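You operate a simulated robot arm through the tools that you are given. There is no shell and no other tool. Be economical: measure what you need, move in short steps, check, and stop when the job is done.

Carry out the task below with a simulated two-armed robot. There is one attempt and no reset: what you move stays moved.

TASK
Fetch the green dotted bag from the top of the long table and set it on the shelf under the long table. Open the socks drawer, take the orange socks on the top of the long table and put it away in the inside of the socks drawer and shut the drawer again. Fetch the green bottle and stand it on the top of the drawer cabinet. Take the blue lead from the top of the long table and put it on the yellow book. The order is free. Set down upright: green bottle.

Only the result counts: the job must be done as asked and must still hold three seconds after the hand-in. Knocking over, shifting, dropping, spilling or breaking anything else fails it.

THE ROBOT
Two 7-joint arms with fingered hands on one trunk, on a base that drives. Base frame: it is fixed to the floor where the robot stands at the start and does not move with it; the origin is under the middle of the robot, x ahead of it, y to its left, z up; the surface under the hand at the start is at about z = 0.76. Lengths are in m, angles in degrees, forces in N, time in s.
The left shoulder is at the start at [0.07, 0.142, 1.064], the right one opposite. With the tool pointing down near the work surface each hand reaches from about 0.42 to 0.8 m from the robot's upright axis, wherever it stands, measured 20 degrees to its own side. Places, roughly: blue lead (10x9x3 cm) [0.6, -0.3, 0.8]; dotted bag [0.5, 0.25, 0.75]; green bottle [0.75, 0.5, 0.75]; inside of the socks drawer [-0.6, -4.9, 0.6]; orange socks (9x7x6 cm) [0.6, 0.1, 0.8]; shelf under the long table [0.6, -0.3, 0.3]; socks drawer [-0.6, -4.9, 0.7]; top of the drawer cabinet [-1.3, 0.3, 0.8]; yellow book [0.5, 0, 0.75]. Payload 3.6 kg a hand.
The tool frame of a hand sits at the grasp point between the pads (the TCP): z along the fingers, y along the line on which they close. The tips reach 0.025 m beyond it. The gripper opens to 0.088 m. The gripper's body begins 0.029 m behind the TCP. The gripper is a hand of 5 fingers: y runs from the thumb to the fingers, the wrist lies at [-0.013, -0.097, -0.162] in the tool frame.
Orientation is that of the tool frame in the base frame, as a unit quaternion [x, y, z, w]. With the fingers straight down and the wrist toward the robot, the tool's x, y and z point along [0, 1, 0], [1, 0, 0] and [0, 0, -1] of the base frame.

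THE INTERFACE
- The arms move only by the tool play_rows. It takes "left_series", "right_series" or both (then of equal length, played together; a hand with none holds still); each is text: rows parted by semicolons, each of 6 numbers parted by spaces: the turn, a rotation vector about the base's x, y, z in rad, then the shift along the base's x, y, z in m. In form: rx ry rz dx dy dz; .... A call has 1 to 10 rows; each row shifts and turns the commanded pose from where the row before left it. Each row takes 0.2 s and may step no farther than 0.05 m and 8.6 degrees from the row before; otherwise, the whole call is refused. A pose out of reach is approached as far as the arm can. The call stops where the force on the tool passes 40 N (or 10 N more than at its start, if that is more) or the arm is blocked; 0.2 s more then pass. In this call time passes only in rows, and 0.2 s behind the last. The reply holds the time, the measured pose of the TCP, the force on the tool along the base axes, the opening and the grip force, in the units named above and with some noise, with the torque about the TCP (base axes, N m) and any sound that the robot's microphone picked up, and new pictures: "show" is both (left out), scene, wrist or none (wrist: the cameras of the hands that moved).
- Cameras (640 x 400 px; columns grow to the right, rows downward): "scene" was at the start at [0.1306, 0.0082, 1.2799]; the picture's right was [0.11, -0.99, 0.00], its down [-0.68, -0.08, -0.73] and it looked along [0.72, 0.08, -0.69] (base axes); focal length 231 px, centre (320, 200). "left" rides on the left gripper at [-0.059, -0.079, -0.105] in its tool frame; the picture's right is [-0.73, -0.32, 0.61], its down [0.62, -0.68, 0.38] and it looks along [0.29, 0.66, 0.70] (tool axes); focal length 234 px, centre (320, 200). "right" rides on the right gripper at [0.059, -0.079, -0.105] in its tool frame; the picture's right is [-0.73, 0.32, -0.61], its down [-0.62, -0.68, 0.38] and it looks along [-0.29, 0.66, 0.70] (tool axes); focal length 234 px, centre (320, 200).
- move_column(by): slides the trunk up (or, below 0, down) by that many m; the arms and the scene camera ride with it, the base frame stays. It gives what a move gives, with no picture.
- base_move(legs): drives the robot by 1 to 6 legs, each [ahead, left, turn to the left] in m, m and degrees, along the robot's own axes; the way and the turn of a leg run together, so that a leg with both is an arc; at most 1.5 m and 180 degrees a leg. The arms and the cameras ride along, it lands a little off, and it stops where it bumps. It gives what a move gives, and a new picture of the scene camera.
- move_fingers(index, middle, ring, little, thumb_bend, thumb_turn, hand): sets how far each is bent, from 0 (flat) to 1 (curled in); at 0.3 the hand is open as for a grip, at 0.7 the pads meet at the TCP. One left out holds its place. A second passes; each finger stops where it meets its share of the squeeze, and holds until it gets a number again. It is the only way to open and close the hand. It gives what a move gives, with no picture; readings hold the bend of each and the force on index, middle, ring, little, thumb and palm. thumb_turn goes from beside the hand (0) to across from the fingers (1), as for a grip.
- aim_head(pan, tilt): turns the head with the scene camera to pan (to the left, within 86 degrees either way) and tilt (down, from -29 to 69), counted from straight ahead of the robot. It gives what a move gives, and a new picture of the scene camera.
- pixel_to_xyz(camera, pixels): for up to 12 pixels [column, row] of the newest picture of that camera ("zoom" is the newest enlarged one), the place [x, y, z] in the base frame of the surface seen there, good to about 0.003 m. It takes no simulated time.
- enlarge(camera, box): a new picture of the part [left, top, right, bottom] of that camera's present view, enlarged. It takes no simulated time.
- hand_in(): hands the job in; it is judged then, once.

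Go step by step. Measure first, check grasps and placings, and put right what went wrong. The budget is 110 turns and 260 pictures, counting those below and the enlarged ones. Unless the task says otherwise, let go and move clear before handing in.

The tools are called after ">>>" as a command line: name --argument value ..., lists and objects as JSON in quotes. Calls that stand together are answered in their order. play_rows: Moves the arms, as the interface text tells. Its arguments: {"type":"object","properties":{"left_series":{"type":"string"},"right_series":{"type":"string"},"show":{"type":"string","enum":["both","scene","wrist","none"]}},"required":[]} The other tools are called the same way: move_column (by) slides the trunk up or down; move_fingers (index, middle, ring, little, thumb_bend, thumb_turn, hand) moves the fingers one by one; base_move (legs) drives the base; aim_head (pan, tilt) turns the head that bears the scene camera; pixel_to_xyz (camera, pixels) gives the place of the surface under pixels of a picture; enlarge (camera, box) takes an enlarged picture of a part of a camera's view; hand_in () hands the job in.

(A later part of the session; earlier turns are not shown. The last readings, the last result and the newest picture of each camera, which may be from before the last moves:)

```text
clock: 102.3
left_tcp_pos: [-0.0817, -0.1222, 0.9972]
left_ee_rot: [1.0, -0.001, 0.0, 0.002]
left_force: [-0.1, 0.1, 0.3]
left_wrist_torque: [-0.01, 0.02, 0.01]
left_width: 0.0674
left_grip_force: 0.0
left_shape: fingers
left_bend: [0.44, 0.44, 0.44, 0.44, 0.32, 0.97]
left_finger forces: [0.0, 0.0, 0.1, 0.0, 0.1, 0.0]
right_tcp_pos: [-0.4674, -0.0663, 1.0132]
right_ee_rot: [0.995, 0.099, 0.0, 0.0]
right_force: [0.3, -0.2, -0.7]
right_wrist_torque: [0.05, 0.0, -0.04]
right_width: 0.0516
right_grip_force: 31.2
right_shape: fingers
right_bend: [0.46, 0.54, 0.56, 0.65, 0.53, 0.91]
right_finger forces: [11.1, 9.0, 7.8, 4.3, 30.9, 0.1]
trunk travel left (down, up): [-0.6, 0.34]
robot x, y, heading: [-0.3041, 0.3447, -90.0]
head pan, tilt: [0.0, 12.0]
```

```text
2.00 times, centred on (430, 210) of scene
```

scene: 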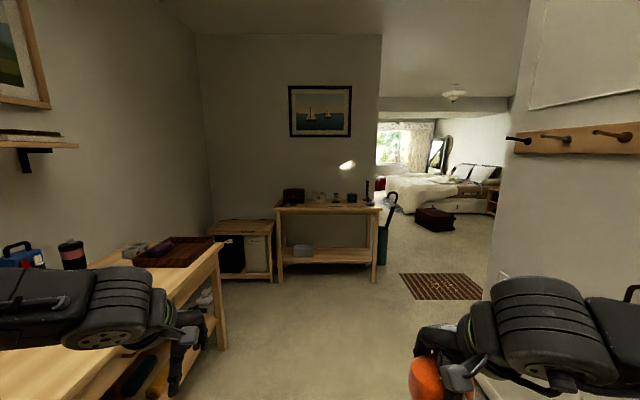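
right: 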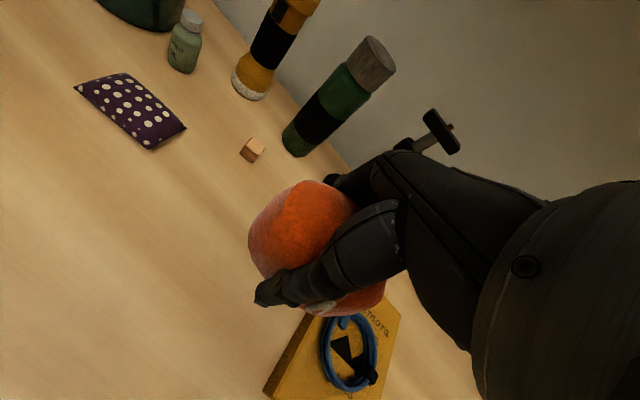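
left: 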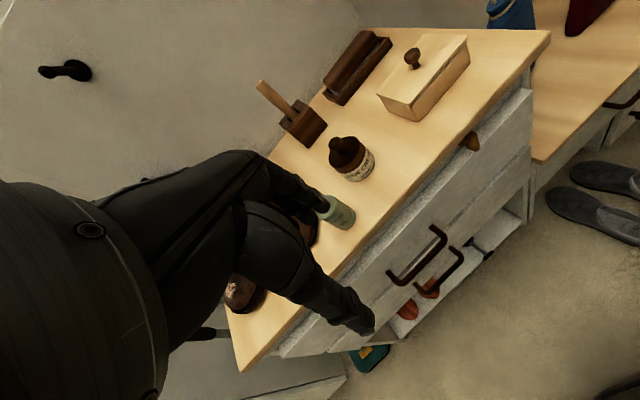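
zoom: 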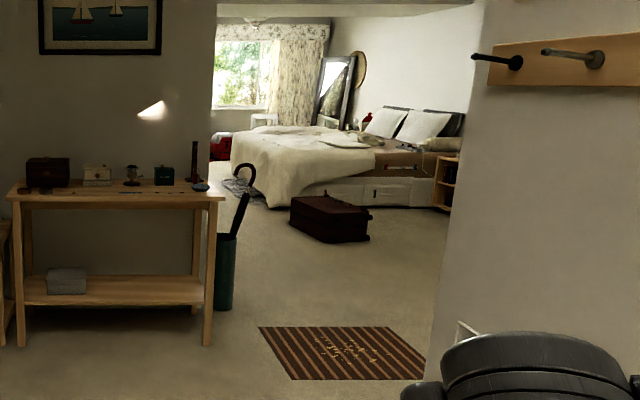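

The opening lies between the umbrella stand (x≈-1.09, y≈-2.3) and something further right. I'll advance 1.1 m to see around the cupboard.

>>> base_move --legs '[[1.3, 0, 0]]'

>>> aim_head --pan -50 --tilt 20

```text
clock: 108.9
left_tcp_pos: [-0.0805, -1.4447, 0.9972]
left_ee_rot: [1.0, 0.001, -0.001, 0.0]
left_force: [0.1, 0.6, -1.0]
left_wrist_torque: [0.01, -0.02, 0.01]
left_width: 0.0676
left_grip_force: 0.0
left_shape: fingers
left_bend: [0.44, 0.44, 0.44, 0.44, 0.32, 0.97]
left_finger forces: [0.0, 0.0, 0.0, 0.0, 0.0, 0.0]
right_tcp_pos: [-0.4652, -1.3879, 1.0153]
right_ee_rot: [0.995, 0.101, 0.0, 0.0]
right_force: [-0.3, 0.3, -0.5]
right_wrist_torque: [-0.02, 0.01, -0.01]
right_width: 0.0518
right_grip_force: 31.6
right_shape: fingers
right_bend: [0.46, 0.54, 0.56, 0.65, 0.53, 0.91]
right_finger forces: [11.0, 9.0, 7.8, 4.3, 31.0, 0.1]
trunk travel left (down, up): [-0.6, 0.34]
robot x, y, heading: [-0.3005, -0.9743, -90.1]
head pan, tilt: [0.0, 12.0]
```

scene: 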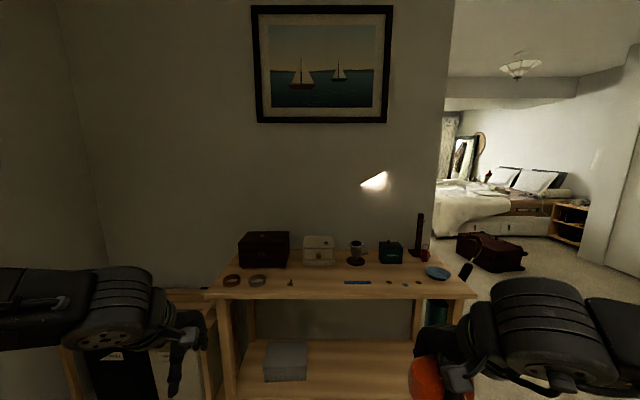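

```text
clock: 110.1
left_tcp_pos: [-0.0805, -1.4439, 0.9972]
left_ee_rot: [1.0, 0.001, 0.001, 0.0]
left_force: [-0.7, 0.3, -0.9]
left_wrist_torque: [-0.02, 0.0, 0.03]
left_width: 0.0677
left_grip_force: 0.0
left_shape: fingers
left_bend: [0.44, 0.44, 0.44, 0.44, 0.32, 0.97]
left_finger forces: [0.0, 0.0, 0.0, 0.0, 0.1, 0.0]
right_tcp_pos: [-0.4663, -1.3885, 1.0152]
right_ee_rot: [0.995, 0.101, 0.0, 0.0]
right_force: [-0.4, -0.1, -0.2]
right_wrist_torque: [-0.01, -0.03, 0.02]
right_width: 0.0516
right_grip_force: 31.0
right_shape: fingers
right_bend: [0.46, 0.54, 0.56, 0.65, 0.53, 0.91]
right_finger forces: [11.1, 9.0, 7.8, 4.4, 31.0, 0.0]
trunk travel left (down, up): [-0.6, 0.34]
robot x, y, heading: [-0.2974, -0.9747, -89.8]
head pan, tilt: [-50.0, 20.0]
```

scene: 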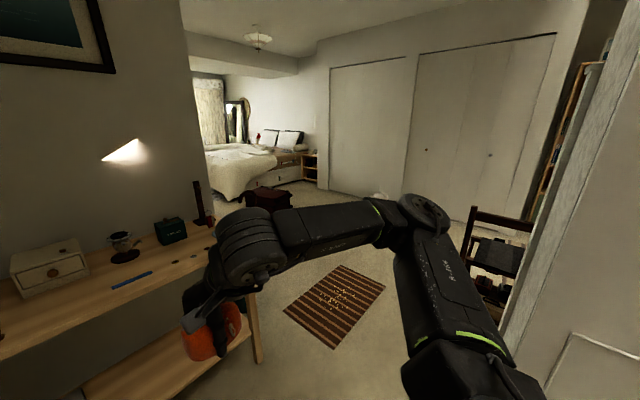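

The opening is wide. Measuring chair, rug and suitcase to choose a path around the rug.

>>> pixel_to_xyz --camera "scene" --pixels '[[472, 265], [495, 300], [285, 310], [335, 347], [385, 290], [340, 266], [265, 205], [285, 208], [380, 195], [370, 185], [480, 215], [400, 215]]'

>>> enlarge --camera "scene" --box '[360, 150, 560, 330]'

```text
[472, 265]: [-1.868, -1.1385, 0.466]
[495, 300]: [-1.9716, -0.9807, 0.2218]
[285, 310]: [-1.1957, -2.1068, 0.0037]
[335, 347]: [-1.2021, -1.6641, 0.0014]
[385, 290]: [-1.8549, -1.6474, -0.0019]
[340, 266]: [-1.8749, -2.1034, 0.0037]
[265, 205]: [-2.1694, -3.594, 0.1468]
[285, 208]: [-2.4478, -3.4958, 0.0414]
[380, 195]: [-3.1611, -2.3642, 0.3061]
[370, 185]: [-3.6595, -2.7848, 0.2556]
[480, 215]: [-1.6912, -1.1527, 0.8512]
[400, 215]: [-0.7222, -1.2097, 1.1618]
```

```text
2.22 times, centred on (460, 240) of scene
```

zoom: 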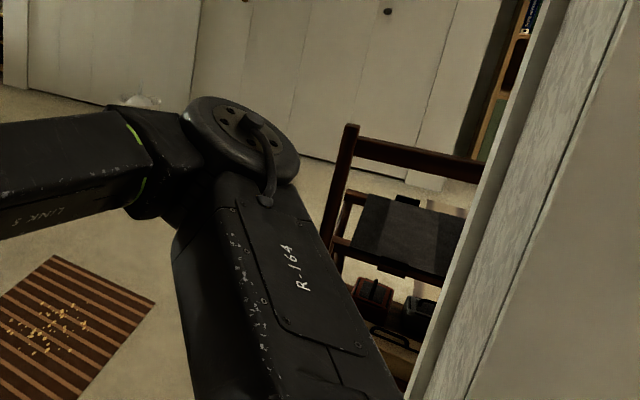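

The rug (x -1.2 to -1.88, y -1.65 to -2.11) has crumbs on it, so I want to avoid it. I'll look down to learn my base's footprint.

>>> aim_head --pan 0 --tilt 69

>>> aim_head --pan -80 --tilt 60

```text
clock: 111.3
left_tcp_pos: [-0.0806, -1.4438, 0.9974]
left_ee_rot: [1.0, 0.001, 0.0, 0.001]
left_force: [0.5, -0.1, 0.2]
left_wrist_torque: [0.02, 0.02, -0.02]
left_width: 0.0674
left_grip_force: 0.1
left_shape: fingers
left_bend: [0.44, 0.44, 0.44, 0.44, 0.32, 0.97]
left_finger forces: [0.0, 0.0, 0.1, 0.0, 0.0, 0.0]
right_tcp_pos: [-0.4667, -1.3883, 1.0137]
right_ee_rot: [0.995, 0.101, 0.0, 0.0]
right_force: [-0.1, 0.1, -0.6]
right_wrist_torque: [0.0, 0.0, 0.03]
right_width: 0.0517
right_grip_force: 31.8
right_shape: fingers
right_bend: [0.46, 0.54, 0.56, 0.65, 0.53, 0.91]
right_finger forces: [11.2, 9.0, 7.8, 4.3, 31.0, 0.1]
trunk travel left (down, up): [-0.6, 0.34]
robot x, y, heading: [-0.2992, -0.9779, -89.5]
head pan, tilt: [0.0, 68.8]
```

scene: 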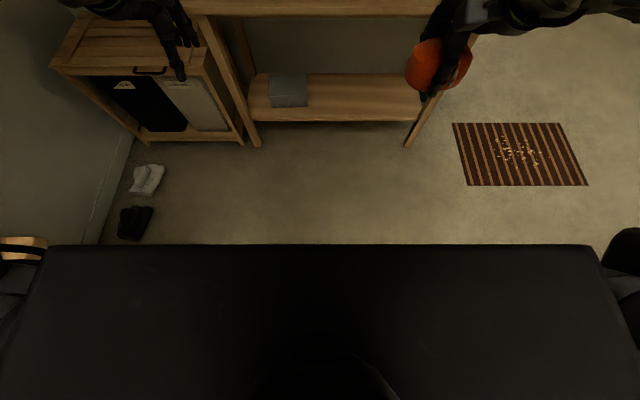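

```text
clock: 112.8
left_tcp_pos: [-0.0804, -1.4436, 0.9972]
left_ee_rot: [1.0, 0.0, 0.0, 0.002]
left_force: [-0.2, -0.6, -0.4]
left_wrist_torque: [0.01, 0.0, 0.04]
left_width: 0.0679
left_grip_force: 0.0
left_shape: fingers
left_bend: [0.44, 0.44, 0.44, 0.44, 0.32, 0.97]
left_finger forces: [0.0, 0.0, 0.0, 0.1, 0.1, 0.1]
right_tcp_pos: [-0.4656, -1.3874, 1.0145]
right_ee_rot: [0.995, 0.101, -0.001, 0.0]
right_force: [0.0, 0.2, -0.4]
right_wrist_torque: [0.01, -0.02, 0.01]
right_width: 0.052
right_grip_force: 31.9
right_shape: fingers
right_bend: [0.46, 0.54, 0.56, 0.65, 0.53, 0.91]
right_finger forces: [11.1, 8.9, 7.9, 4.4, 31.0, 0.0]
trunk travel left (down, up): [-0.6, 0.34]
robot x, y, heading: [-0.3041, -0.9735, -89.8]
head pan, tilt: [-80.0, 60.0]
```

scene: 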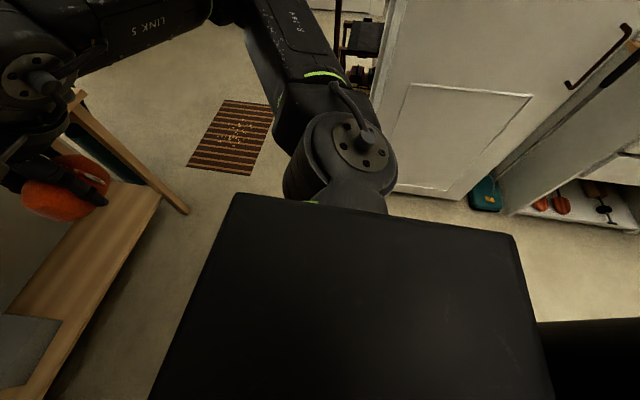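

Measuring the torso or base outline seen here, plus the cupboard corner.

>>> pixel_to_xyz --camera "scene" --pixels '[[240, 200], [510, 238], [380, 215], [200, 300], [555, 395], [460, 195], [400, 190], [185, 212], [345, 60], [590, 330], [380, 60], [600, 380]]'

```text
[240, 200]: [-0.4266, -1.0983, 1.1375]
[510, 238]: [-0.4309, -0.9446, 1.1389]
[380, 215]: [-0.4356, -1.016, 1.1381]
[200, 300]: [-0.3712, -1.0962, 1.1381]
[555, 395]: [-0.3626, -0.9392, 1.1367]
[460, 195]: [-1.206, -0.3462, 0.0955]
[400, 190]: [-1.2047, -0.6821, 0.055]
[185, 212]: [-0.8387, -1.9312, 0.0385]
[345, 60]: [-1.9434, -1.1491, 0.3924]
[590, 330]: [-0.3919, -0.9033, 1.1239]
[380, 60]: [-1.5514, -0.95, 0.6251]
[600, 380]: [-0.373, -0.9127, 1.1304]
```

The torso hides the base. I'll pitch the left wrist back about 50° so its camera can see my base footprint before choosing a path.

>>> play_rows --left_series "0.145 0 0 0 0 0; 0.145 0 0 0 0 0; 0.145 0 0 0 0 0; 0.145 0 0 0 0 0; 0.145 0 0 0 0 0; 0.145 0 0 0 0 0" --show "wrist"

```text
clock: 114.2
left_tcp_pos: [-0.0774, -1.4305, 0.9841]
left_ee_rot: [0.907, 0.0, -0.001, -0.421]
left_force: [0.8, 0.6, -0.5]
left_wrist_torque: [0.01, 0.01, -0.03]
left_width: 0.0676
left_grip_force: 0.0
left_shape: fingers
left_bend: [0.44, 0.44, 0.44, 0.44, 0.32, 0.97]
left_finger forces: [0.0, 0.0, 0.0, 0.1, 0.0, 0.1]
left hand out of reach, approached as far as the arm can: row 6
right_tcp_pos: [-0.4664, -1.3884, 1.0143]
right_ee_rot: [0.995, 0.101, 0.0, 0.0]
right_force: [0.0, 0.2, -1.0]
right_wrist_torque: [0.02, 0.01, 0.0]
right_width: 0.0518
right_grip_force: 32.0
right_shape: fingers
right_bend: [0.46, 0.54, 0.56, 0.65, 0.53, 0.91]
right_finger forces: [11.1, 9.1, 7.8, 4.4, 31.0, 0.1]
trunk travel left (down, up): [-0.6, 0.34]
robot x, y, heading: [-0.3007, -0.9772, -89.7]
head pan, tilt: [-80.0, 60.0]
```

left: 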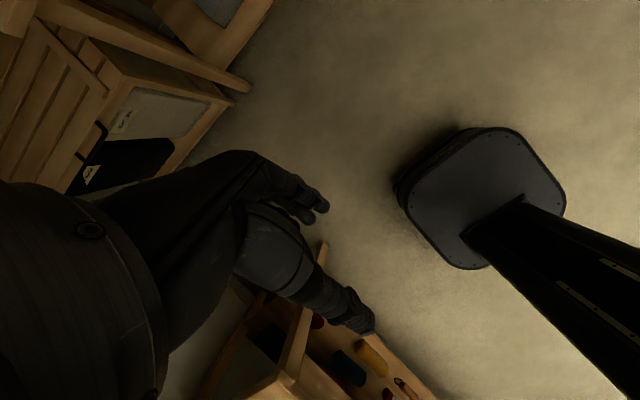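

The base is visible: a compact rounded box at left-view (480,200). Measuring its corners.

>>> pixel_to_xyz --camera "left" --pixels '[[402, 195], [455, 140], [520, 135], [562, 195], [480, 265], [425, 235], [395, 195], [450, 133], [440, 190]]'

>>> play_rows --left_series "-0.145 0 0 0 0 0; -0.145 0 0 0 0 0; -0.145 0 0 0 0 0; -0.145 0 0 0 0 0; -0.145 0 0 0 0 0; -0.145 0 0 0 0 0" --show "none"

```text
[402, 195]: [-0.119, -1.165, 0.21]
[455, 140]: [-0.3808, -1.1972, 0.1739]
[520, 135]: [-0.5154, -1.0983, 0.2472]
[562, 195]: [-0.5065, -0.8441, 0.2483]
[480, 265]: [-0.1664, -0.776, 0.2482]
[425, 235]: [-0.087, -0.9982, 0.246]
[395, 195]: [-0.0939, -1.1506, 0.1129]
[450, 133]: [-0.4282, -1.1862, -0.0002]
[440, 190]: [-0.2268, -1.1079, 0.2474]
```

```text
clock: 115.6
left_tcp_pos: [-0.0764, -1.4296, 0.9843]
left_ee_rot: [1.0, -0.001, -0.002, 0.002]
left_force: [-0.1, 0.7, 0.1]
left_wrist_torque: [-0.03, -0.02, -0.01]
left_width: 0.0675
left_grip_force: 0.1
left_shape: fingers
left_bend: [0.44, 0.44, 0.44, 0.44, 0.32, 0.97]
left_finger forces: [0.0, 0.0, 0.0, 0.0, 0.0, 0.0]
right_tcp_pos: [-0.4663, -1.3877, 1.0145]
right_ee_rot: [0.995, 0.101, 0.0, 0.0]
right_force: [0.3, -0.7, -0.1]
right_wrist_torque: [0.03, -0.01, 0.02]
right_width: 0.0517
right_grip_force: 31.8
right_shape: fingers
right_bend: [0.46, 0.54, 0.56, 0.65, 0.53, 0.91]
right_finger forces: [11.1, 9.0, 7.8, 4.4, 31.0, 0.0]
trunk travel left (down, up): [-0.6, 0.34]
robot x, y, heading: [-0.3029, -0.9722, -89.8]
head pan, tilt: [-80.0, 60.0]
```

The base is only ±0.22 m, so it fits between chair and rug at y≈-1.405. Going in stages, checking the position midway.

>>> base_move --legs '[[0.433, 0, 0], [0, -0.85, 0]]'

>>> aim_head --pan -75 --tilt 35

>>> pixel_to_xyz --camera "scene" --pixels '[[300, 200], [500, 200]]'

```text
clock: 122.3
left_tcp_pos: [-0.9155, -1.8643, 0.9847]
left_ee_rot: [1.0, 0.001, 0.0, 0.001]
left_force: [0.3, -0.1, -0.3]
left_wrist_torque: [-0.03, 0.03, 0.0]
left_width: 0.0676
left_grip_force: 0.0
left_shape: fingers
left_bend: [0.44, 0.44, 0.44, 0.44, 0.32, 0.97]
left_finger forces: [0.0, 0.0, 0.0, 0.0, 0.1, 0.0]
right_tcp_pos: [-1.3071, -1.8202, 1.0141]
right_ee_rot: [0.995, 0.101, 0.001, 0.0]
right_force: [-0.9, -0.2, 0.0]
right_wrist_torque: [0.05, -0.01, -0.04]
right_width: 0.0518
right_grip_force: 32.0
right_shape: fingers
right_bend: [0.46, 0.54, 0.56, 0.65, 0.53, 0.91]
right_finger forces: [11.0, 9.0, 7.8, 4.4, 30.9, 0.0]
trunk travel left (down, up): [-0.6, 0.34]
robot x, y, heading: [-1.1409, -1.4109, -89.9]
head pan, tilt: [-80.0, 60.0]
```

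scene: 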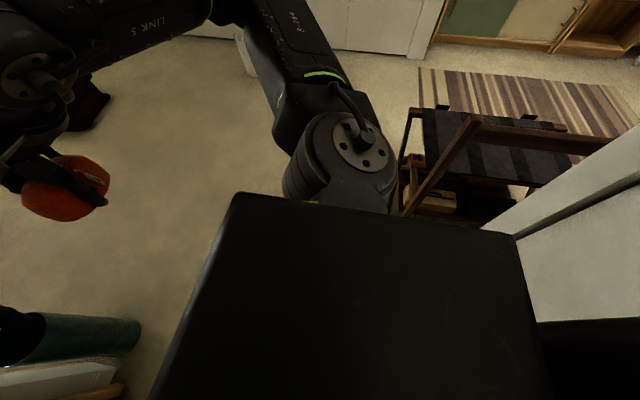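

```text
clock: 123.2
left_tcp_pos: [-0.9164, -1.8629, 0.9845]
left_ee_rot: [1.0, 0.001, -0.001, 0.001]
left_force: [-0.4, 0.1, 0.2]
left_wrist_torque: [-0.01, 0.04, 0.02]
left_width: 0.0672
left_grip_force: 0.1
left_shape: fingers
left_bend: [0.44, 0.44, 0.44, 0.44, 0.32, 0.97]
left_finger forces: [0.1, 0.1, 0.0, 0.0, 0.1, 0.0]
right_tcp_pos: [-1.3062, -1.8211, 1.0129]
right_ee_rot: [0.995, 0.101, 0.0, -0.001]
right_force: [0.1, 0.1, -0.7]
right_wrist_torque: [0.01, -0.01, 0.05]
right_width: 0.0515
right_grip_force: 31.8
right_shape: fingers
right_bend: [0.46, 0.54, 0.56, 0.65, 0.53, 0.91]
right_finger forces: [11.0, 9.0, 7.8, 4.3, 30.9, 0.0]
trunk travel left (down, up): [-0.6, 0.34]
robot x, y, heading: [-1.1391, -1.4094, -89.6]
head pan, tilt: [-75.0, 35.0]
```

scene: 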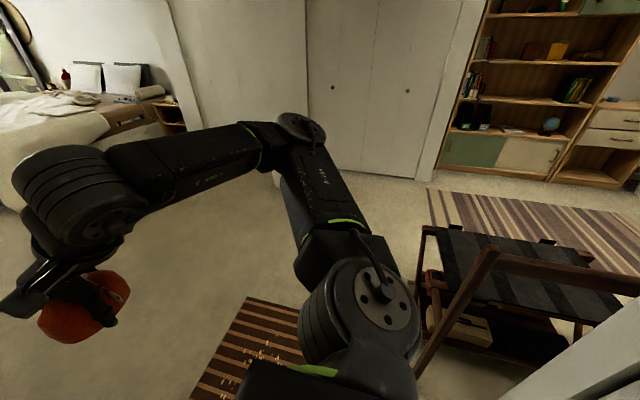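

```text
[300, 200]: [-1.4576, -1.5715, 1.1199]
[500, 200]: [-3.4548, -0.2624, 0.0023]
```

Checking the rack's floor-level extents before passing it.

>>> pixel_to_xyz --camera "scene" --pixels '[[422, 365], [440, 325], [490, 250], [432, 235], [425, 230], [425, 320], [585, 332], [250, 330], [255, 298], [296, 330]]'

>>> enlarge --camera "scene" --box '[380, 210, 640, 390]'

```text
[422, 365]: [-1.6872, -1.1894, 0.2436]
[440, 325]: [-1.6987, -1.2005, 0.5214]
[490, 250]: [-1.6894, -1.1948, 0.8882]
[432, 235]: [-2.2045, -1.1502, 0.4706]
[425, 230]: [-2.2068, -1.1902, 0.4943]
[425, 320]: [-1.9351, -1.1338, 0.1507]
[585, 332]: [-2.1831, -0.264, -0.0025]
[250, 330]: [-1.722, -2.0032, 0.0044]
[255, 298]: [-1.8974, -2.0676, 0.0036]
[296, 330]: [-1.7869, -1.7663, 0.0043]
```

```text
2.22 times, centred on (510, 300) of scene
```

zoom: 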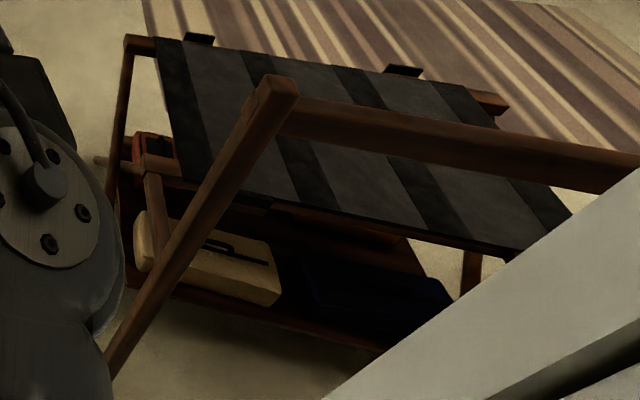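

The rack's near edge is y≈-1.20 and the rug's is ≈-1.65, so it just fits at y≈-1.432. Adjusting and reading back precisely.

>>> base_move --legs '[[0.022, 0, -0.1]]'

>>> move_fingers --hand "left" --thumb_bend 0.32

>>> move_fingers --hand "left" --thumb_bend 0.32

```text
clock: 124.0
left_tcp_pos: [-0.9173, -1.884, 0.9854]
left_ee_rot: [1.0, -0.001, -0.001, 0.001]
left_force: [-0.6, -0.6, 0.1]
left_wrist_torque: [0.02, 0.0, -0.02]
left_width: 0.0674
left_grip_force: 0.1
left_shape: fingers
left_bend: [0.44, 0.44, 0.44, 0.44, 0.32, 0.97]
left_finger forces: [0.1, 0.0, 0.0, 0.0, 0.0, 0.0]
right_tcp_pos: [-1.3067, -1.8407, 1.0154]
right_ee_rot: [0.995, 0.1, 0.0, 0.0]
right_force: [-0.2, 0.0, -1.1]
right_wrist_torque: [-0.03, -0.04, 0.0]
right_width: 0.052
right_grip_force: 31.9
right_shape: fingers
right_bend: [0.46, 0.54, 0.56, 0.65, 0.53, 0.91]
right_finger forces: [11.2, 9.0, 7.8, 4.4, 31.1, 0.0]
trunk travel left (down, up): [-0.6, 0.34]
robot x, y, heading: [-1.1384, -1.4303, -90.3]
head pan, tilt: [-75.0, 35.0]
```

scene: 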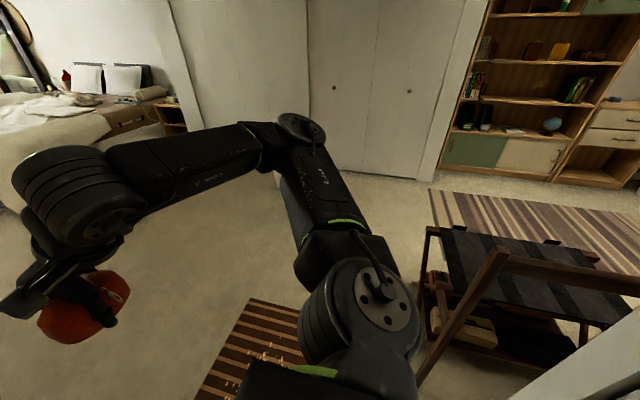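

```text
clock: 125.0
left_tcp_pos: [-0.9175, -1.8857, 0.9846]
left_ee_rot: [1.0, -0.001, -0.002, 0.001]
left_force: [0.1, -0.5, 0.0]
left_wrist_torque: [0.01, 0.0, 0.05]
left_width: 0.0674
left_grip_force: 0.1
left_shape: fingers
left_bend: [0.44, 0.44, 0.44, 0.44, 0.32, 0.97]
left_finger forces: [0.0, 0.1, 0.0, 0.1, 0.0, 0.0]
right_tcp_pos: [-1.3072, -1.8426, 1.0141]
right_ee_rot: [0.995, 0.1, 0.0, 0.0]
right_force: [0.2, -0.1, -0.3]
right_wrist_torque: [0.0, -0.02, 0.0]
right_width: 0.0517
right_grip_force: 31.4
right_shape: fingers
right_bend: [0.46, 0.54, 0.56, 0.65, 0.53, 0.91]
right_finger forces: [11.1, 9.0, 7.9, 4.4, 31.0, 0.1]
trunk travel left (down, up): [-0.6, 0.34]
robot x, y, heading: [-1.1398, -1.4298, -90.0]
head pan, tilt: [-75.0, 35.0]
```

```text
clock: 126.0
left_tcp_pos: [-0.919, -1.8854, 0.9854]
left_ee_rot: [1.0, -0.001, -0.001, 0.002]
left_force: [0.3, 0.9, -0.9]
left_wrist_torque: [-0.01, 0.04, 0.0]
left_width: 0.0675
left_grip_force: 0.1
left_shape: fingers
left_bend: [0.44, 0.44, 0.44, 0.44, 0.32, 0.97]
left_finger forces: [0.0, 0.0, 0.0, 0.1, 0.0, 0.0]
right_tcp_pos: [-1.3071, -1.8432, 1.0135]
right_ee_rot: [0.995, 0.101, 0.0, 0.0]
right_force: [0.1, 0.2, -1.2]
right_wrist_torque: [0.0, -0.05, 0.0]
right_width: 0.0513
right_grip_force: 31.9
right_shape: fingers
right_bend: [0.46, 0.54, 0.56, 0.65, 0.53, 0.91]
right_finger forces: [11.1, 9.0, 7.8, 4.5, 31.0, 0.1]
trunk travel left (down, up): [-0.6, 0.34]
robot x, y, heading: [-1.139, -1.4277, -90.1]
head pan, tilt: [-75.0, 35.0]
```

At y=-1.430, heading -90. Sliding right 0.45 m and checking.

>>> base_move --legs '[[0.003, -0.45, 0]]'

```text
clock: 128.8
left_tcp_pos: [-1.3635, -1.9056, 0.9843]
left_ee_rot: [1.0, -0.021, -0.001, 0.0]
left_force: [-0.3, -0.4, -0.3]
left_wrist_torque: [0.0, 0.0, 0.0]
left_width: 0.0677
left_grip_force: 0.1
left_shape: fingers
left_bend: [0.44, 0.44, 0.44, 0.44, 0.32, 0.97]
left_finger forces: [0.0, 0.0, 0.0, 0.0, 0.0, 0.0]
right_tcp_pos: [-1.7515, -1.846, 1.0133]
right_ee_rot: [0.997, 0.079, 0.001, -0.001]
right_force: [0.7, 0.0, -1.0]
right_wrist_torque: [0.02, 0.02, 0.04]
right_width: 0.0519
right_grip_force: 31.8
right_shape: fingers
right_bend: [0.46, 0.54, 0.56, 0.65, 0.53, 0.91]
right_finger forces: [11.1, 9.0, 7.7, 4.4, 31.0, 0.0]
trunk travel left (down, up): [-0.6, 0.34]
robot x, y, heading: [-1.5704, -1.4395, -92.3]
head pan, tilt: [-75.0, 35.0]
stopped in leg 1: the robot was blocked; the commanded pose is now the measured one
```

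scene: 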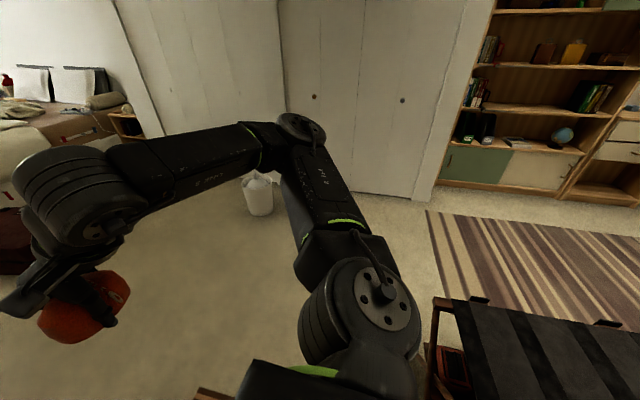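

I was blocked, likely touching the rack on the right-rear side. Backing off and checking whether the rack moved.

>>> base_move --legs '[[0.01, 0.25, 0]]'

>>> aim_head --pan -86 --tilt 40

>>> enlarge --camera "scene" --box '[340, 180, 640, 400]'

```text
clock: 130.6
left_tcp_pos: [-1.1148, -1.9224, 0.9833]
left_ee_rot: [1.0, -0.019, -0.001, 0.001]
left_force: [0.2, 0.2, -0.5]
left_wrist_torque: [-0.01, 0.03, 0.0]
left_width: 0.0675
left_grip_force: 0.1
left_shape: fingers
left_bend: [0.44, 0.44, 0.44, 0.44, 0.32, 0.97]
left_finger forces: [0.1, 0.1, 0.1, 0.0, 0.0, 0.1]
right_tcp_pos: [-1.5019, -1.8656, 1.0145]
right_ee_rot: [0.997, 0.082, 0.0, 0.0]
right_force: [-0.1, 0.5, 0.1]
right_wrist_torque: [0.01, 0.03, 0.03]
right_width: 0.0518
right_grip_force: 31.5
right_shape: fingers
right_bend: [0.46, 0.54, 0.56, 0.65, 0.53, 0.91]
right_finger forces: [11.1, 8.9, 7.8, 4.4, 30.9, 0.1]
trunk travel left (down, up): [-0.6, 0.34]
robot x, y, heading: [-1.3187, -1.4629, -92.2]
head pan, tilt: [-75.0, 35.0]
```

scene: 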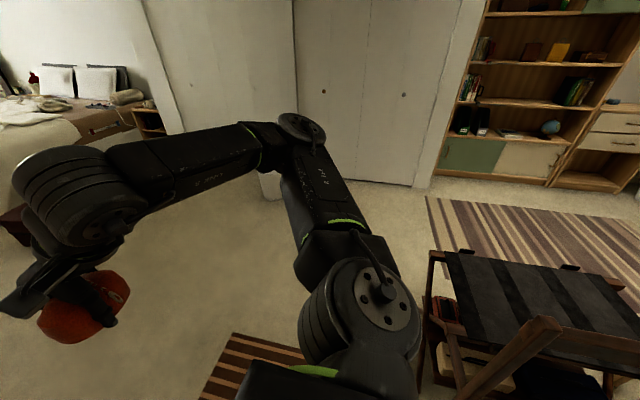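

```text
clock: 131.3
left_tcp_pos: [-1.1141, -1.9235, 0.9845]
left_ee_rot: [1.0, -0.019, -0.001, 0.001]
left_force: [-0.7, -0.2, 0.6]
left_wrist_torque: [0.0, 0.01, -0.02]
left_width: 0.0677
left_grip_force: 0.0
left_shape: fingers
left_bend: [0.44, 0.44, 0.44, 0.44, 0.32, 0.97]
left_finger forces: [0.2, 0.1, 0.1, 0.1, 0.1, 0.0]
right_tcp_pos: [-1.5029, -1.8659, 1.0144]
right_ee_rot: [0.997, 0.081, -0.001, 0.0]
right_force: [-0.3, 0.1, -1.1]
right_wrist_torque: [-0.07, 0.02, 0.0]
right_width: 0.0519
right_grip_force: 31.9
right_shape: fingers
right_bend: [0.46, 0.54, 0.56, 0.65, 0.53, 0.91]
right_finger forces: [11.1, 9.0, 7.7, 4.4, 31.0, 0.0]
trunk travel left (down, up): [-0.6, 0.34]
robot x, y, heading: [-1.3222, -1.46, -92.0]
head pan, tilt: [-85.9, 40.0]
```

scene: 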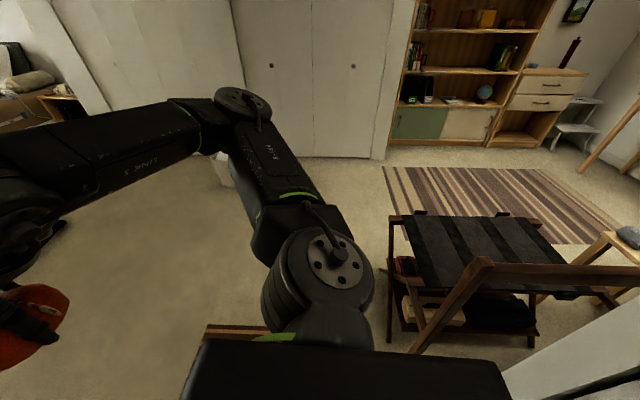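

```text
1.82 times, centred on (490, 290) of scene
```

zoom: 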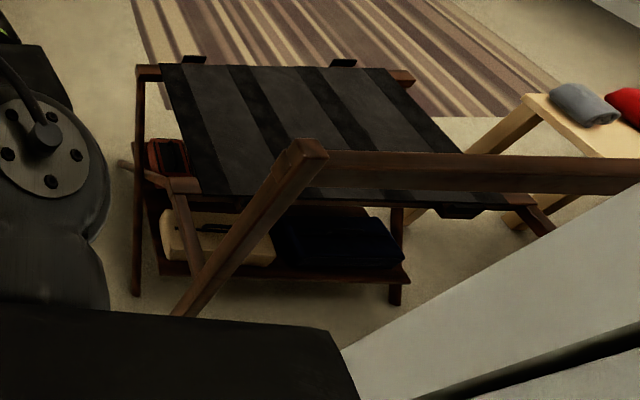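

Comparing rack points with the earlier ones, and checking the peg sticking out at (383,269).

>>> pixel_to_xyz --camera "scene" --pixels '[[478, 263], [396, 219], [399, 222], [383, 269], [390, 274], [412, 345], [388, 335], [391, 300], [240, 328], [432, 300]]'

>>> enlarge --camera "scene" --box '[370, 240, 470, 360]'

```text
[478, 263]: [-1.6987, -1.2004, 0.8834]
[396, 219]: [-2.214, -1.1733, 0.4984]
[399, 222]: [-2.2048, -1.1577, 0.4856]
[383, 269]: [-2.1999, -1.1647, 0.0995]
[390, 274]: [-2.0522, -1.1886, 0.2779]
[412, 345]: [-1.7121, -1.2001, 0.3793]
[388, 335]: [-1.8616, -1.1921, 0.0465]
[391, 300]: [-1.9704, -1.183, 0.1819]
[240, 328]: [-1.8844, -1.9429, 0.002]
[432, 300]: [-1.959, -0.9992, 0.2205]
```

```text
3.33 times, centred on (420, 300) of scene
```

zoom: 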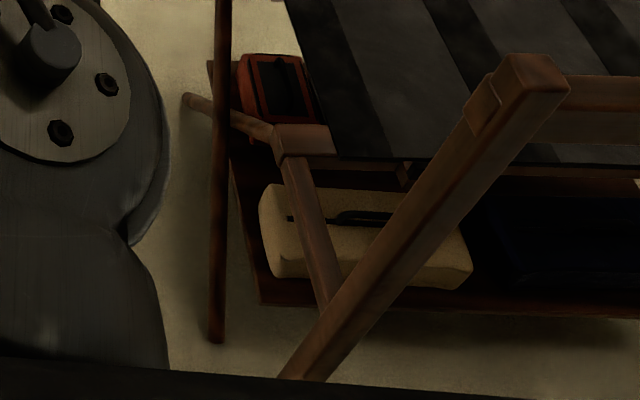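

The rack is where it was and the rug shows no shift even though my base overlapped its edge. I'll straighten up and cross at x≈-1.65, where there's clearance to the wall end and the rack.

>>> base_move --legs '[[0, 0, 2.1], [0.12, -0.2, 0], [0.05, -0.13, 0]]'

>>> aim_head --pan -10 --tilt 50

```text
clock: 134.4
left_tcp_pos: [-1.4294, -2.0833, 0.9872]
left_ee_rot: [1.0, -0.001, -0.002, 0.002]
left_force: [0.5, 0.5, 0.0]
left_wrist_torque: [-0.01, 0.04, -0.01]
left_width: 0.0675
left_grip_force: 0.1
left_shape: fingers
left_bend: [0.44, 0.44, 0.44, 0.44, 0.32, 0.97]
left_finger forces: [0.0, 0.1, 0.0, 0.0, 0.1, 0.1]
right_tcp_pos: [-1.8187, -2.0413, 1.016]
right_ee_rot: [0.995, 0.1, 0.0, 0.001]
right_force: [-0.5, -0.5, -0.3]
right_wrist_torque: [0.03, -0.02, 0.0]
right_width: 0.0514
right_grip_force: 31.8
right_shape: fingers
right_bend: [0.46, 0.54, 0.56, 0.65, 0.53, 0.91]
right_finger forces: [11.0, 9.0, 7.9, 4.5, 31.0, 0.1]
trunk travel left (down, up): [-0.6, 0.34]
robot x, y, heading: [-1.6505, -1.633, -89.9]
head pan, tilt: [-85.9, 40.0]
```

scene: 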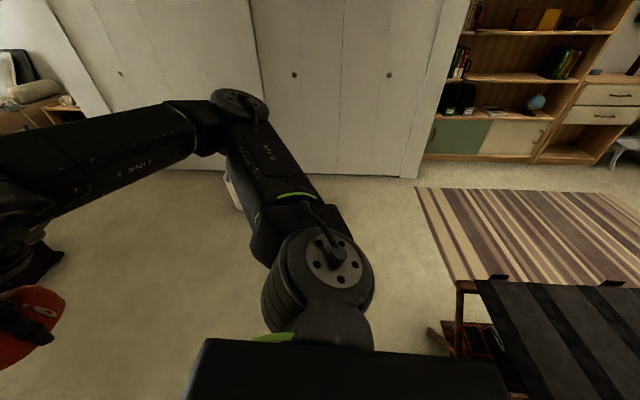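

```text
clock: 135.9
left_tcp_pos: [-1.4281, -2.0948, 0.9806]
left_ee_rot: [1.0, 0.0, 0.0, -0.003]
left_force: [-0.8, 0.1, 0.2]
left_wrist_torque: [0.01, -0.05, 0.02]
left_width: 0.0675
left_grip_force: 0.0
left_shape: fingers
left_bend: [0.44, 0.44, 0.44, 0.44, 0.32, 0.97]
left_finger forces: [0.1, 0.1, 0.0, 0.0, 0.1, 0.0]
right_tcp_pos: [-1.8189, -2.0499, 1.0106]
right_ee_rot: [0.995, 0.099, 0.001, -0.005]
right_force: [-0.8, 0.5, -0.3]
right_wrist_torque: [0.02, 0.0, 0.03]
right_width: 0.0516
right_grip_force: 33.0
right_shape: fingers
right_bend: [0.47, 0.55, 0.56, 0.65, 0.53, 0.91]
right_finger forces: [11.5, 9.1, 8.0, 4.4, 31.6, 0.0]
trunk travel left (down, up): [-0.6, 0.34]
robot x, y, heading: [-1.6492, -1.6307, -89.9]
head pan, tilt: [-10.0, 50.0]
```

scene: 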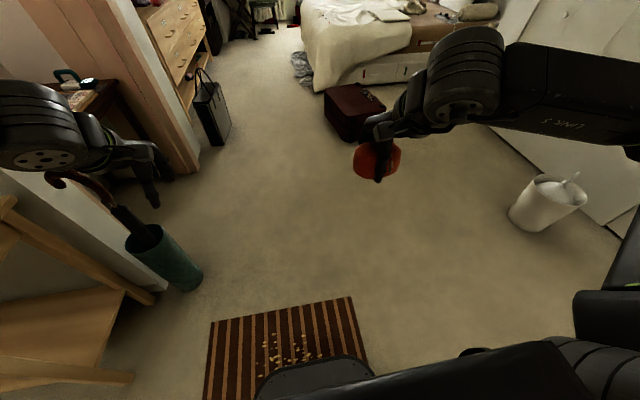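

My base front is now on the rug. Measuring the rug corners to see whether it moved.

>>> pixel_to_xyz --camera "scene" --pixels '[[213, 324], [350, 299], [206, 385], [360, 335], [290, 345], [155, 290], [198, 265], [185, 175], [225, 140], [335, 130], [380, 115], [540, 225]]'

>>> enlarge --camera "scene" --box '[190, 280, 390, 400]'

```text
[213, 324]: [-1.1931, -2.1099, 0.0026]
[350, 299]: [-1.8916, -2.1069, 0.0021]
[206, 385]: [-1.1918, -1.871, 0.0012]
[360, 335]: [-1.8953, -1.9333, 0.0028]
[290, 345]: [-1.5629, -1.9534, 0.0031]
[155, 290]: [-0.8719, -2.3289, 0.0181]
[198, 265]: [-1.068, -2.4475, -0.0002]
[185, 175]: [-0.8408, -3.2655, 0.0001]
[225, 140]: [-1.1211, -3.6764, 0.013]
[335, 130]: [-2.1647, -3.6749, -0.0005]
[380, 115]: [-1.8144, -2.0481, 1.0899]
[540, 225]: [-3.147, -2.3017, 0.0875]
```

```text
3.20 times, centred on (290, 340) of scene
```

zoom: 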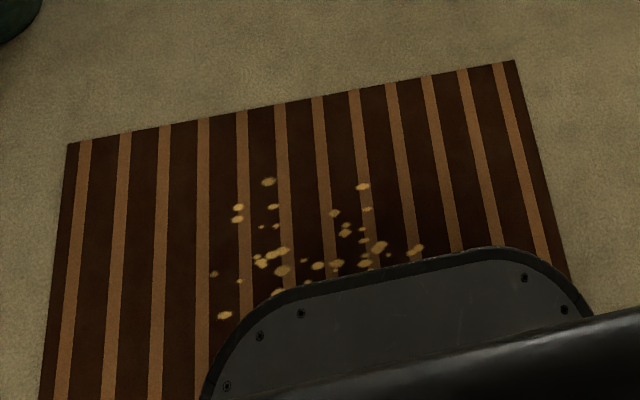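

The rug is in place and the crumbs are flat marks. Crossing straight on to y≈-2.75.

>>> base_move --legs '[[1.15, 0, 0]]'

>>> aim_head --pan 25 --tilt 25

```text
clock: 141.8
left_tcp_pos: [-1.4247, -3.2583, 0.9794]
left_ee_rot: [1.0, 0.001, -0.001, -0.004]
left_force: [0.1, -0.6, 0.3]
left_wrist_torque: [-0.01, 0.01, -0.02]
left_width: 0.0679
left_grip_force: 0.1
left_shape: fingers
left_bend: [0.44, 0.44, 0.44, 0.44, 0.32, 0.97]
left_finger forces: [0.1, 0.0, 0.0, 0.1, 0.0, 0.0]
right_tcp_pos: [-1.814, -3.2171, 1.0097]
right_ee_rot: [0.995, 0.103, 0.0, -0.005]
right_force: [-0.1, 0.1, -0.2]
right_wrist_torque: [-0.01, 0.0, 0.02]
right_width: 0.0515
right_grip_force: 31.8
right_shape: fingers
right_bend: [0.47, 0.55, 0.56, 0.65, 0.53, 0.91]
right_finger forces: [11.6, 9.1, 7.9, 4.5, 31.6, 0.1]
trunk travel left (down, up): [-0.6, 0.34]
robot x, y, heading: [-1.6446, -2.7974, -89.7]
head pan, tilt: [-10.0, 50.0]
```

scene: 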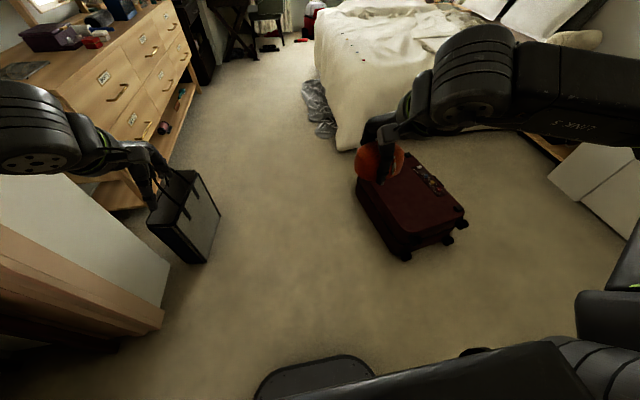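

```text
clock: 142.8
left_tcp_pos: [-1.4238, -3.2576, 0.9795]
left_ee_rot: [1.0, 0.003, 0.0, -0.003]
left_force: [0.2, 0.6, 0.2]
left_wrist_torque: [-0.02, 0.0, -0.03]
left_width: 0.0677
left_grip_force: 0.1
left_shape: fingers
left_bend: [0.44, 0.44, 0.44, 0.44, 0.32, 0.97]
left_finger forces: [0.0, 0.0, 0.0, 0.1, 0.0, 0.2]
right_tcp_pos: [-1.8157, -3.217, 1.0099]
right_ee_rot: [0.995, 0.102, 0.001, -0.005]
right_force: [-0.7, 0.1, -0.8]
right_wrist_torque: [0.01, 0.02, -0.04]
right_width: 0.0518
right_grip_force: 32.0
right_shape: fingers
right_bend: [0.47, 0.55, 0.56, 0.65, 0.53, 0.91]
right_finger forces: [11.6, 9.1, 8.0, 4.5, 31.5, 0.0]
trunk travel left (down, up): [-0.6, 0.34]
robot x, y, heading: [-1.6502, -2.796, -89.8]
head pan, tilt: [25.0, 25.0]
```

scene: 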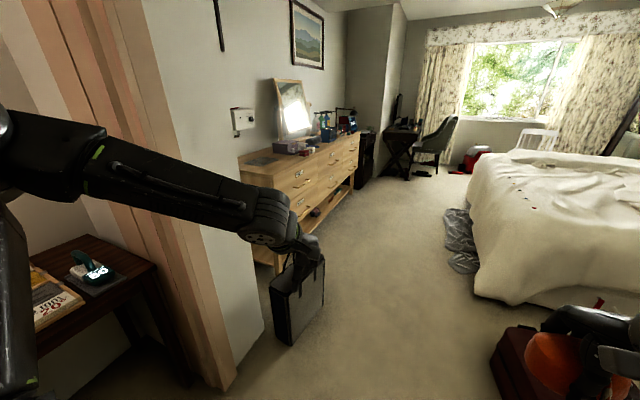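

A chest with labelled drawers stands along the left wall. Measuring the gap between the black bag, suitcase and the bed's cloth.

>>> pixel_to_xyz --camera "scene" --pixels '[[325, 300], [290, 345], [322, 258], [495, 375], [505, 335], [540, 330], [455, 250], [475, 270], [445, 225], [285, 180], [355, 145], [270, 260]]'

>>> enlarge --camera "scene" --box '[230, 70, 390, 280]'

```text
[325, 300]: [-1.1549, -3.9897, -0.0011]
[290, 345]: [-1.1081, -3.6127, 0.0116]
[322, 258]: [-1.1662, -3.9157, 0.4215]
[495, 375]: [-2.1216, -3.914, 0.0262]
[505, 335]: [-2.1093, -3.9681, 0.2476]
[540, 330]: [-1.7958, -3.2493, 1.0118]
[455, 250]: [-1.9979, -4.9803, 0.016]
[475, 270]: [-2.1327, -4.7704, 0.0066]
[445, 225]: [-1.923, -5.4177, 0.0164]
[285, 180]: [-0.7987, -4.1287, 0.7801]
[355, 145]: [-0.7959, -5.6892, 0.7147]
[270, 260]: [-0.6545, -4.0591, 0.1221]
```

```text
1.90 times, centred on (310, 175) of scene
```

zoom: 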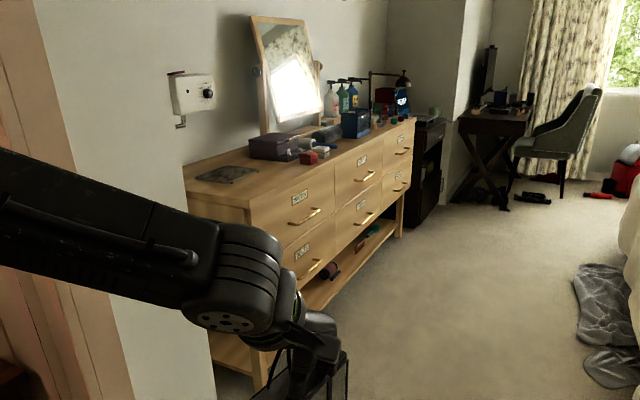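

The corridor at x≈-1.58 is clear. Driving along to y≈-4.9, then turning left to face the chest.

>>> base_move --legs '[[1.05, 0.07, 0], [1.05, 0, 0], [0, 0, 89.8]]'

>>> aim_head --pan 0 --tilt 30

```text
clock: 157.0
left_tcp_pos: [-1.1296, -4.6668, 0.9795]
left_ee_rot: [0.71, 0.704, -0.003, -0.002]
left_force: [0.4, -0.7, 0.9]
left_wrist_torque: [-0.01, 0.01, 0.01]
left_width: 0.0675
left_grip_force: 0.1
left_shape: fingers
left_bend: [0.44, 0.44, 0.44, 0.44, 0.32, 0.97]
left_finger forces: [0.1, 0.0, 0.1, 0.0, 0.1, 0.1]
right_tcp_pos: [-1.1749, -5.0565, 1.0094]
right_ee_rot: [0.635, 0.773, -0.002, -0.004]
right_force: [0.7, -0.8, -0.5]
right_wrist_torque: [0.02, 0.02, 0.04]
right_width: 0.0512
right_grip_force: 30.9
right_shape: fingers
right_bend: [0.47, 0.55, 0.56, 0.65, 0.53, 0.91]
right_finger forces: [10.7, 8.8, 7.5, 4.3, 29.9, 0.0]
trunk travel left (down, up): [-0.6, 0.34]
robot x, y, heading: [-1.5931, -4.884, -0.3]
head pan, tilt: [25.0, 25.0]
```

scene: 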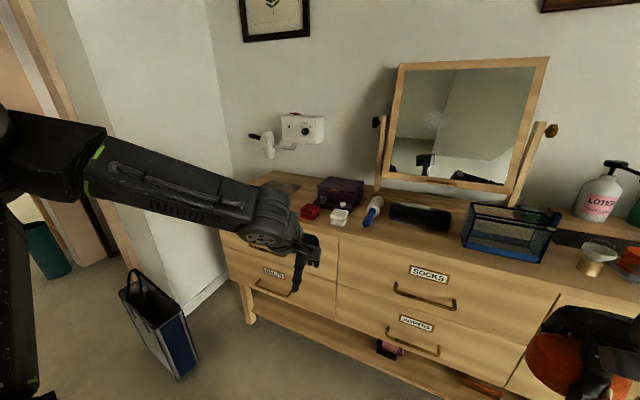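

```text
clock: 157.9
left_tcp_pos: [-1.1308, -4.667, 0.9801]
left_ee_rot: [0.71, 0.705, -0.003, -0.002]
left_force: [-0.1, -0.5, -0.3]
left_wrist_torque: [0.03, -0.02, 0.01]
left_width: 0.0678
left_grip_force: 0.0
left_shape: fingers
left_bend: [0.44, 0.44, 0.44, 0.44, 0.32, 0.97]
left_finger forces: [0.0, 0.1, 0.0, 0.0, 0.1, 0.0]
right_tcp_pos: [-1.1757, -5.0571, 1.0096]
right_ee_rot: [0.635, 0.772, -0.002, -0.003]
right_force: [-1.2, 0.5, -0.4]
right_wrist_torque: [-0.02, 0.03, 0.02]
right_width: 0.0511
right_grip_force: 30.7
right_shape: fingers
right_bend: [0.47, 0.55, 0.56, 0.65, 0.53, 0.91]
right_finger forces: [10.7, 8.7, 7.6, 4.4, 30.0, 0.1]
trunk travel left (down, up): [-0.6, 0.34]
robot x, y, heading: [-1.5949, -4.8873, -0.5]
head pan, tilt: [0.0, 30.0]
```

scene: 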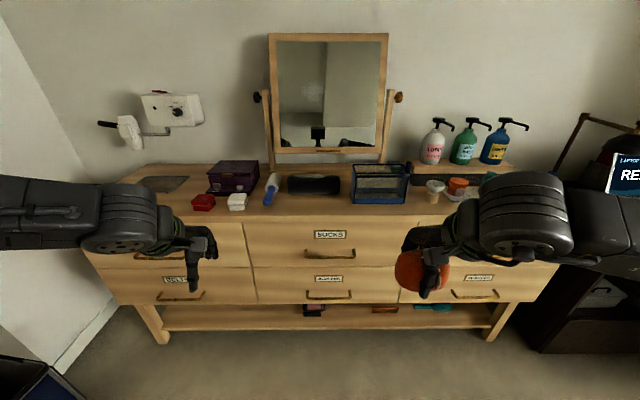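

The SOCKS drawer is upper middle: label at (330,234), handle at (330,254). Measuring the handle and drawer.

>>> enlarge --camera "scene" --box '[240, 200, 420, 310]'

>>> pixel_to_xyz --camera "scene" --pixels '[[330, 258], [310, 257], [350, 257], [330, 234], [247, 225], [253, 265], [405, 225], [330, 270], [330, 217], [306, 253], [355, 253], [330, 212]]'

```text
3.56 times, centred on (330, 255) of scene
```

zoom: 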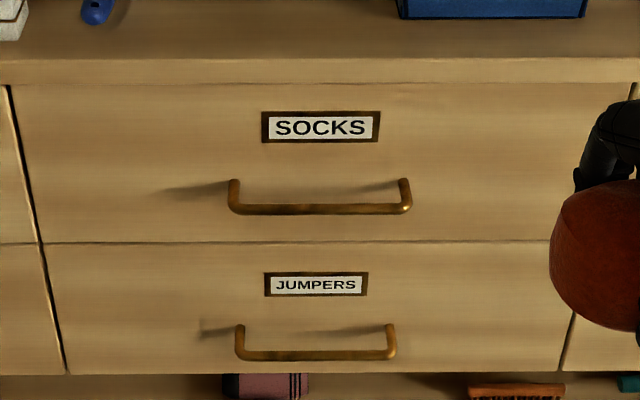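

```text
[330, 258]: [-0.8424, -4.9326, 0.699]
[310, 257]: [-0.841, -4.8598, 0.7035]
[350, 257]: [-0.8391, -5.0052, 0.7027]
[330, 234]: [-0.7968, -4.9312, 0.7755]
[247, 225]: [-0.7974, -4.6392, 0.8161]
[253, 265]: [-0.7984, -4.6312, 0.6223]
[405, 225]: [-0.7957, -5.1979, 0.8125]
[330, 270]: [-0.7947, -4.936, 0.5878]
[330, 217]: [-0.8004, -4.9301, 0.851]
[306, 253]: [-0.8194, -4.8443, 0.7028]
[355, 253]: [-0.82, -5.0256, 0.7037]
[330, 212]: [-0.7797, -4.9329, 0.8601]
```

The handle bar is at x≈-0.842, z≈0.703, y -4.85 to -5.03, and the drawer front is at x≈-0.798. I'll shift the base and tilt the left hand 45° to hook the bar.

>>> base_move --legs '[[0.07, -0.15, 0.4]]'

>>> play_rows --left_series "0 -0.131 0 0 -0.01 -0.03; 0 -0.131 0 0 -0.01 -0.03; 0 -0.131 0 0 -0.01 -0.03; 0 -0.131 0 0 -0.01 -0.03; 0 -0.131 0 0 -0.01 -0.03; 0 -0.131 0 0 -0.01 -0.03" --show "both"

```text
clock: 159.3
left_tcp_pos: [-1.0611, -4.8133, 0.9798]
left_ee_rot: [0.707, 0.707, -0.004, -0.002]
left_force: [0.0, -0.5, 0.5]
left_wrist_torque: [0.03, -0.02, -0.02]
left_width: 0.0676
left_grip_force: 0.0
left_shape: fingers
left_bend: [0.44, 0.44, 0.44, 0.44, 0.32, 0.97]
left_finger forces: [0.1, 0.0, 0.0, 0.0, 0.0, 0.0]
right_tcp_pos: [-1.1044, -5.2032, 1.0101]
right_ee_rot: [0.632, 0.775, -0.003, -0.003]
right_force: [0.4, 0.4, -1.0]
right_wrist_torque: [-0.01, 0.01, 0.01]
right_width: 0.0514
right_grip_force: 31.1
right_shape: fingers
right_bend: [0.47, 0.55, 0.56, 0.65, 0.53, 0.91]
right_finger forces: [10.7, 8.8, 7.6, 4.4, 29.9, 0.0]
trunk travel left (down, up): [-0.6, 0.34]
robot x, y, heading: [-1.5248, -5.0379, 0.2]
head pan, tilt: [0.0, 30.0]
```

scene: 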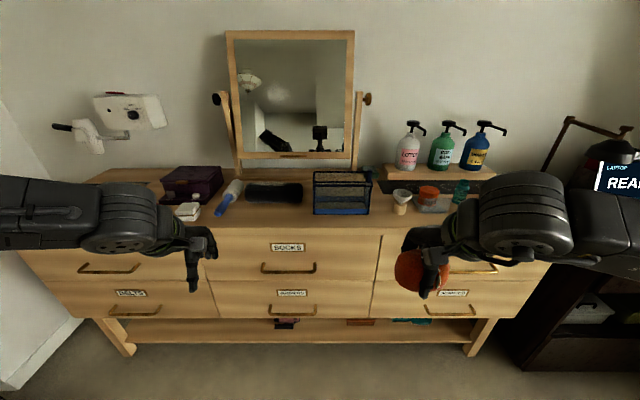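

```text
clock: 160.7
left_tcp_pos: [-1.0046, -4.8207, 0.8527]
left_ee_rot: [0.657, 0.653, 0.264, 0.269]
left_force: [-0.5, 0.1, -0.1]
left_wrist_torque: [0.01, -0.04, 0.0]
left_width: 0.0678
left_grip_force: 0.0
left_shape: fingers
left_bend: [0.44, 0.44, 0.44, 0.44, 0.32, 0.97]
left_finger forces: [0.0, 0.0, 0.0, 0.0, 0.1, 0.1]
left hand out of reach, approached as far as the arm can: row 5, 6
right_tcp_pos: [-1.104, -5.2033, 1.0101]
right_ee_rot: [0.632, 0.775, -0.004, -0.004]
right_force: [0.9, 0.2, -0.3]
right_wrist_torque: [-0.03, -0.01, 0.01]
right_width: 0.0514
right_grip_force: 30.4
right_shape: fingers
right_bend: [0.47, 0.55, 0.56, 0.66, 0.53, 0.91]
right_finger forces: [10.8, 8.8, 7.6, 4.3, 30.0, 0.1]
trunk travel left (down, up): [-0.6, 0.34]
robot x, y, heading: [-1.5254, -5.0386, -0.1]
head pan, tilt: [0.0, 30.0]
```

scene: 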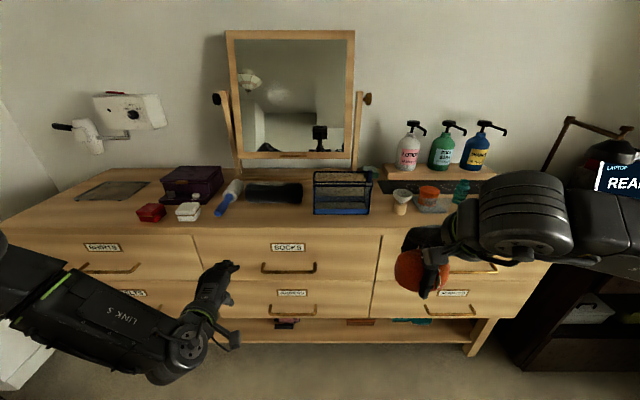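
left: 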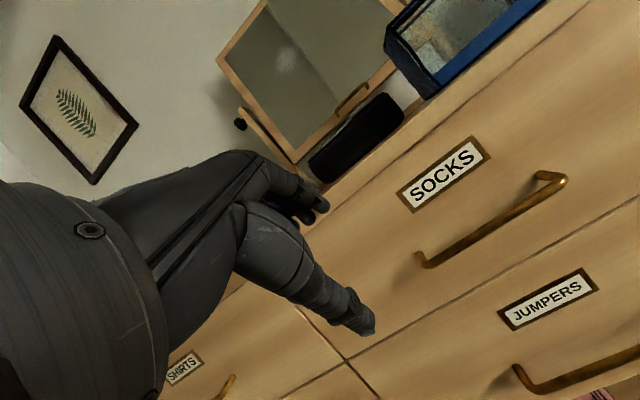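

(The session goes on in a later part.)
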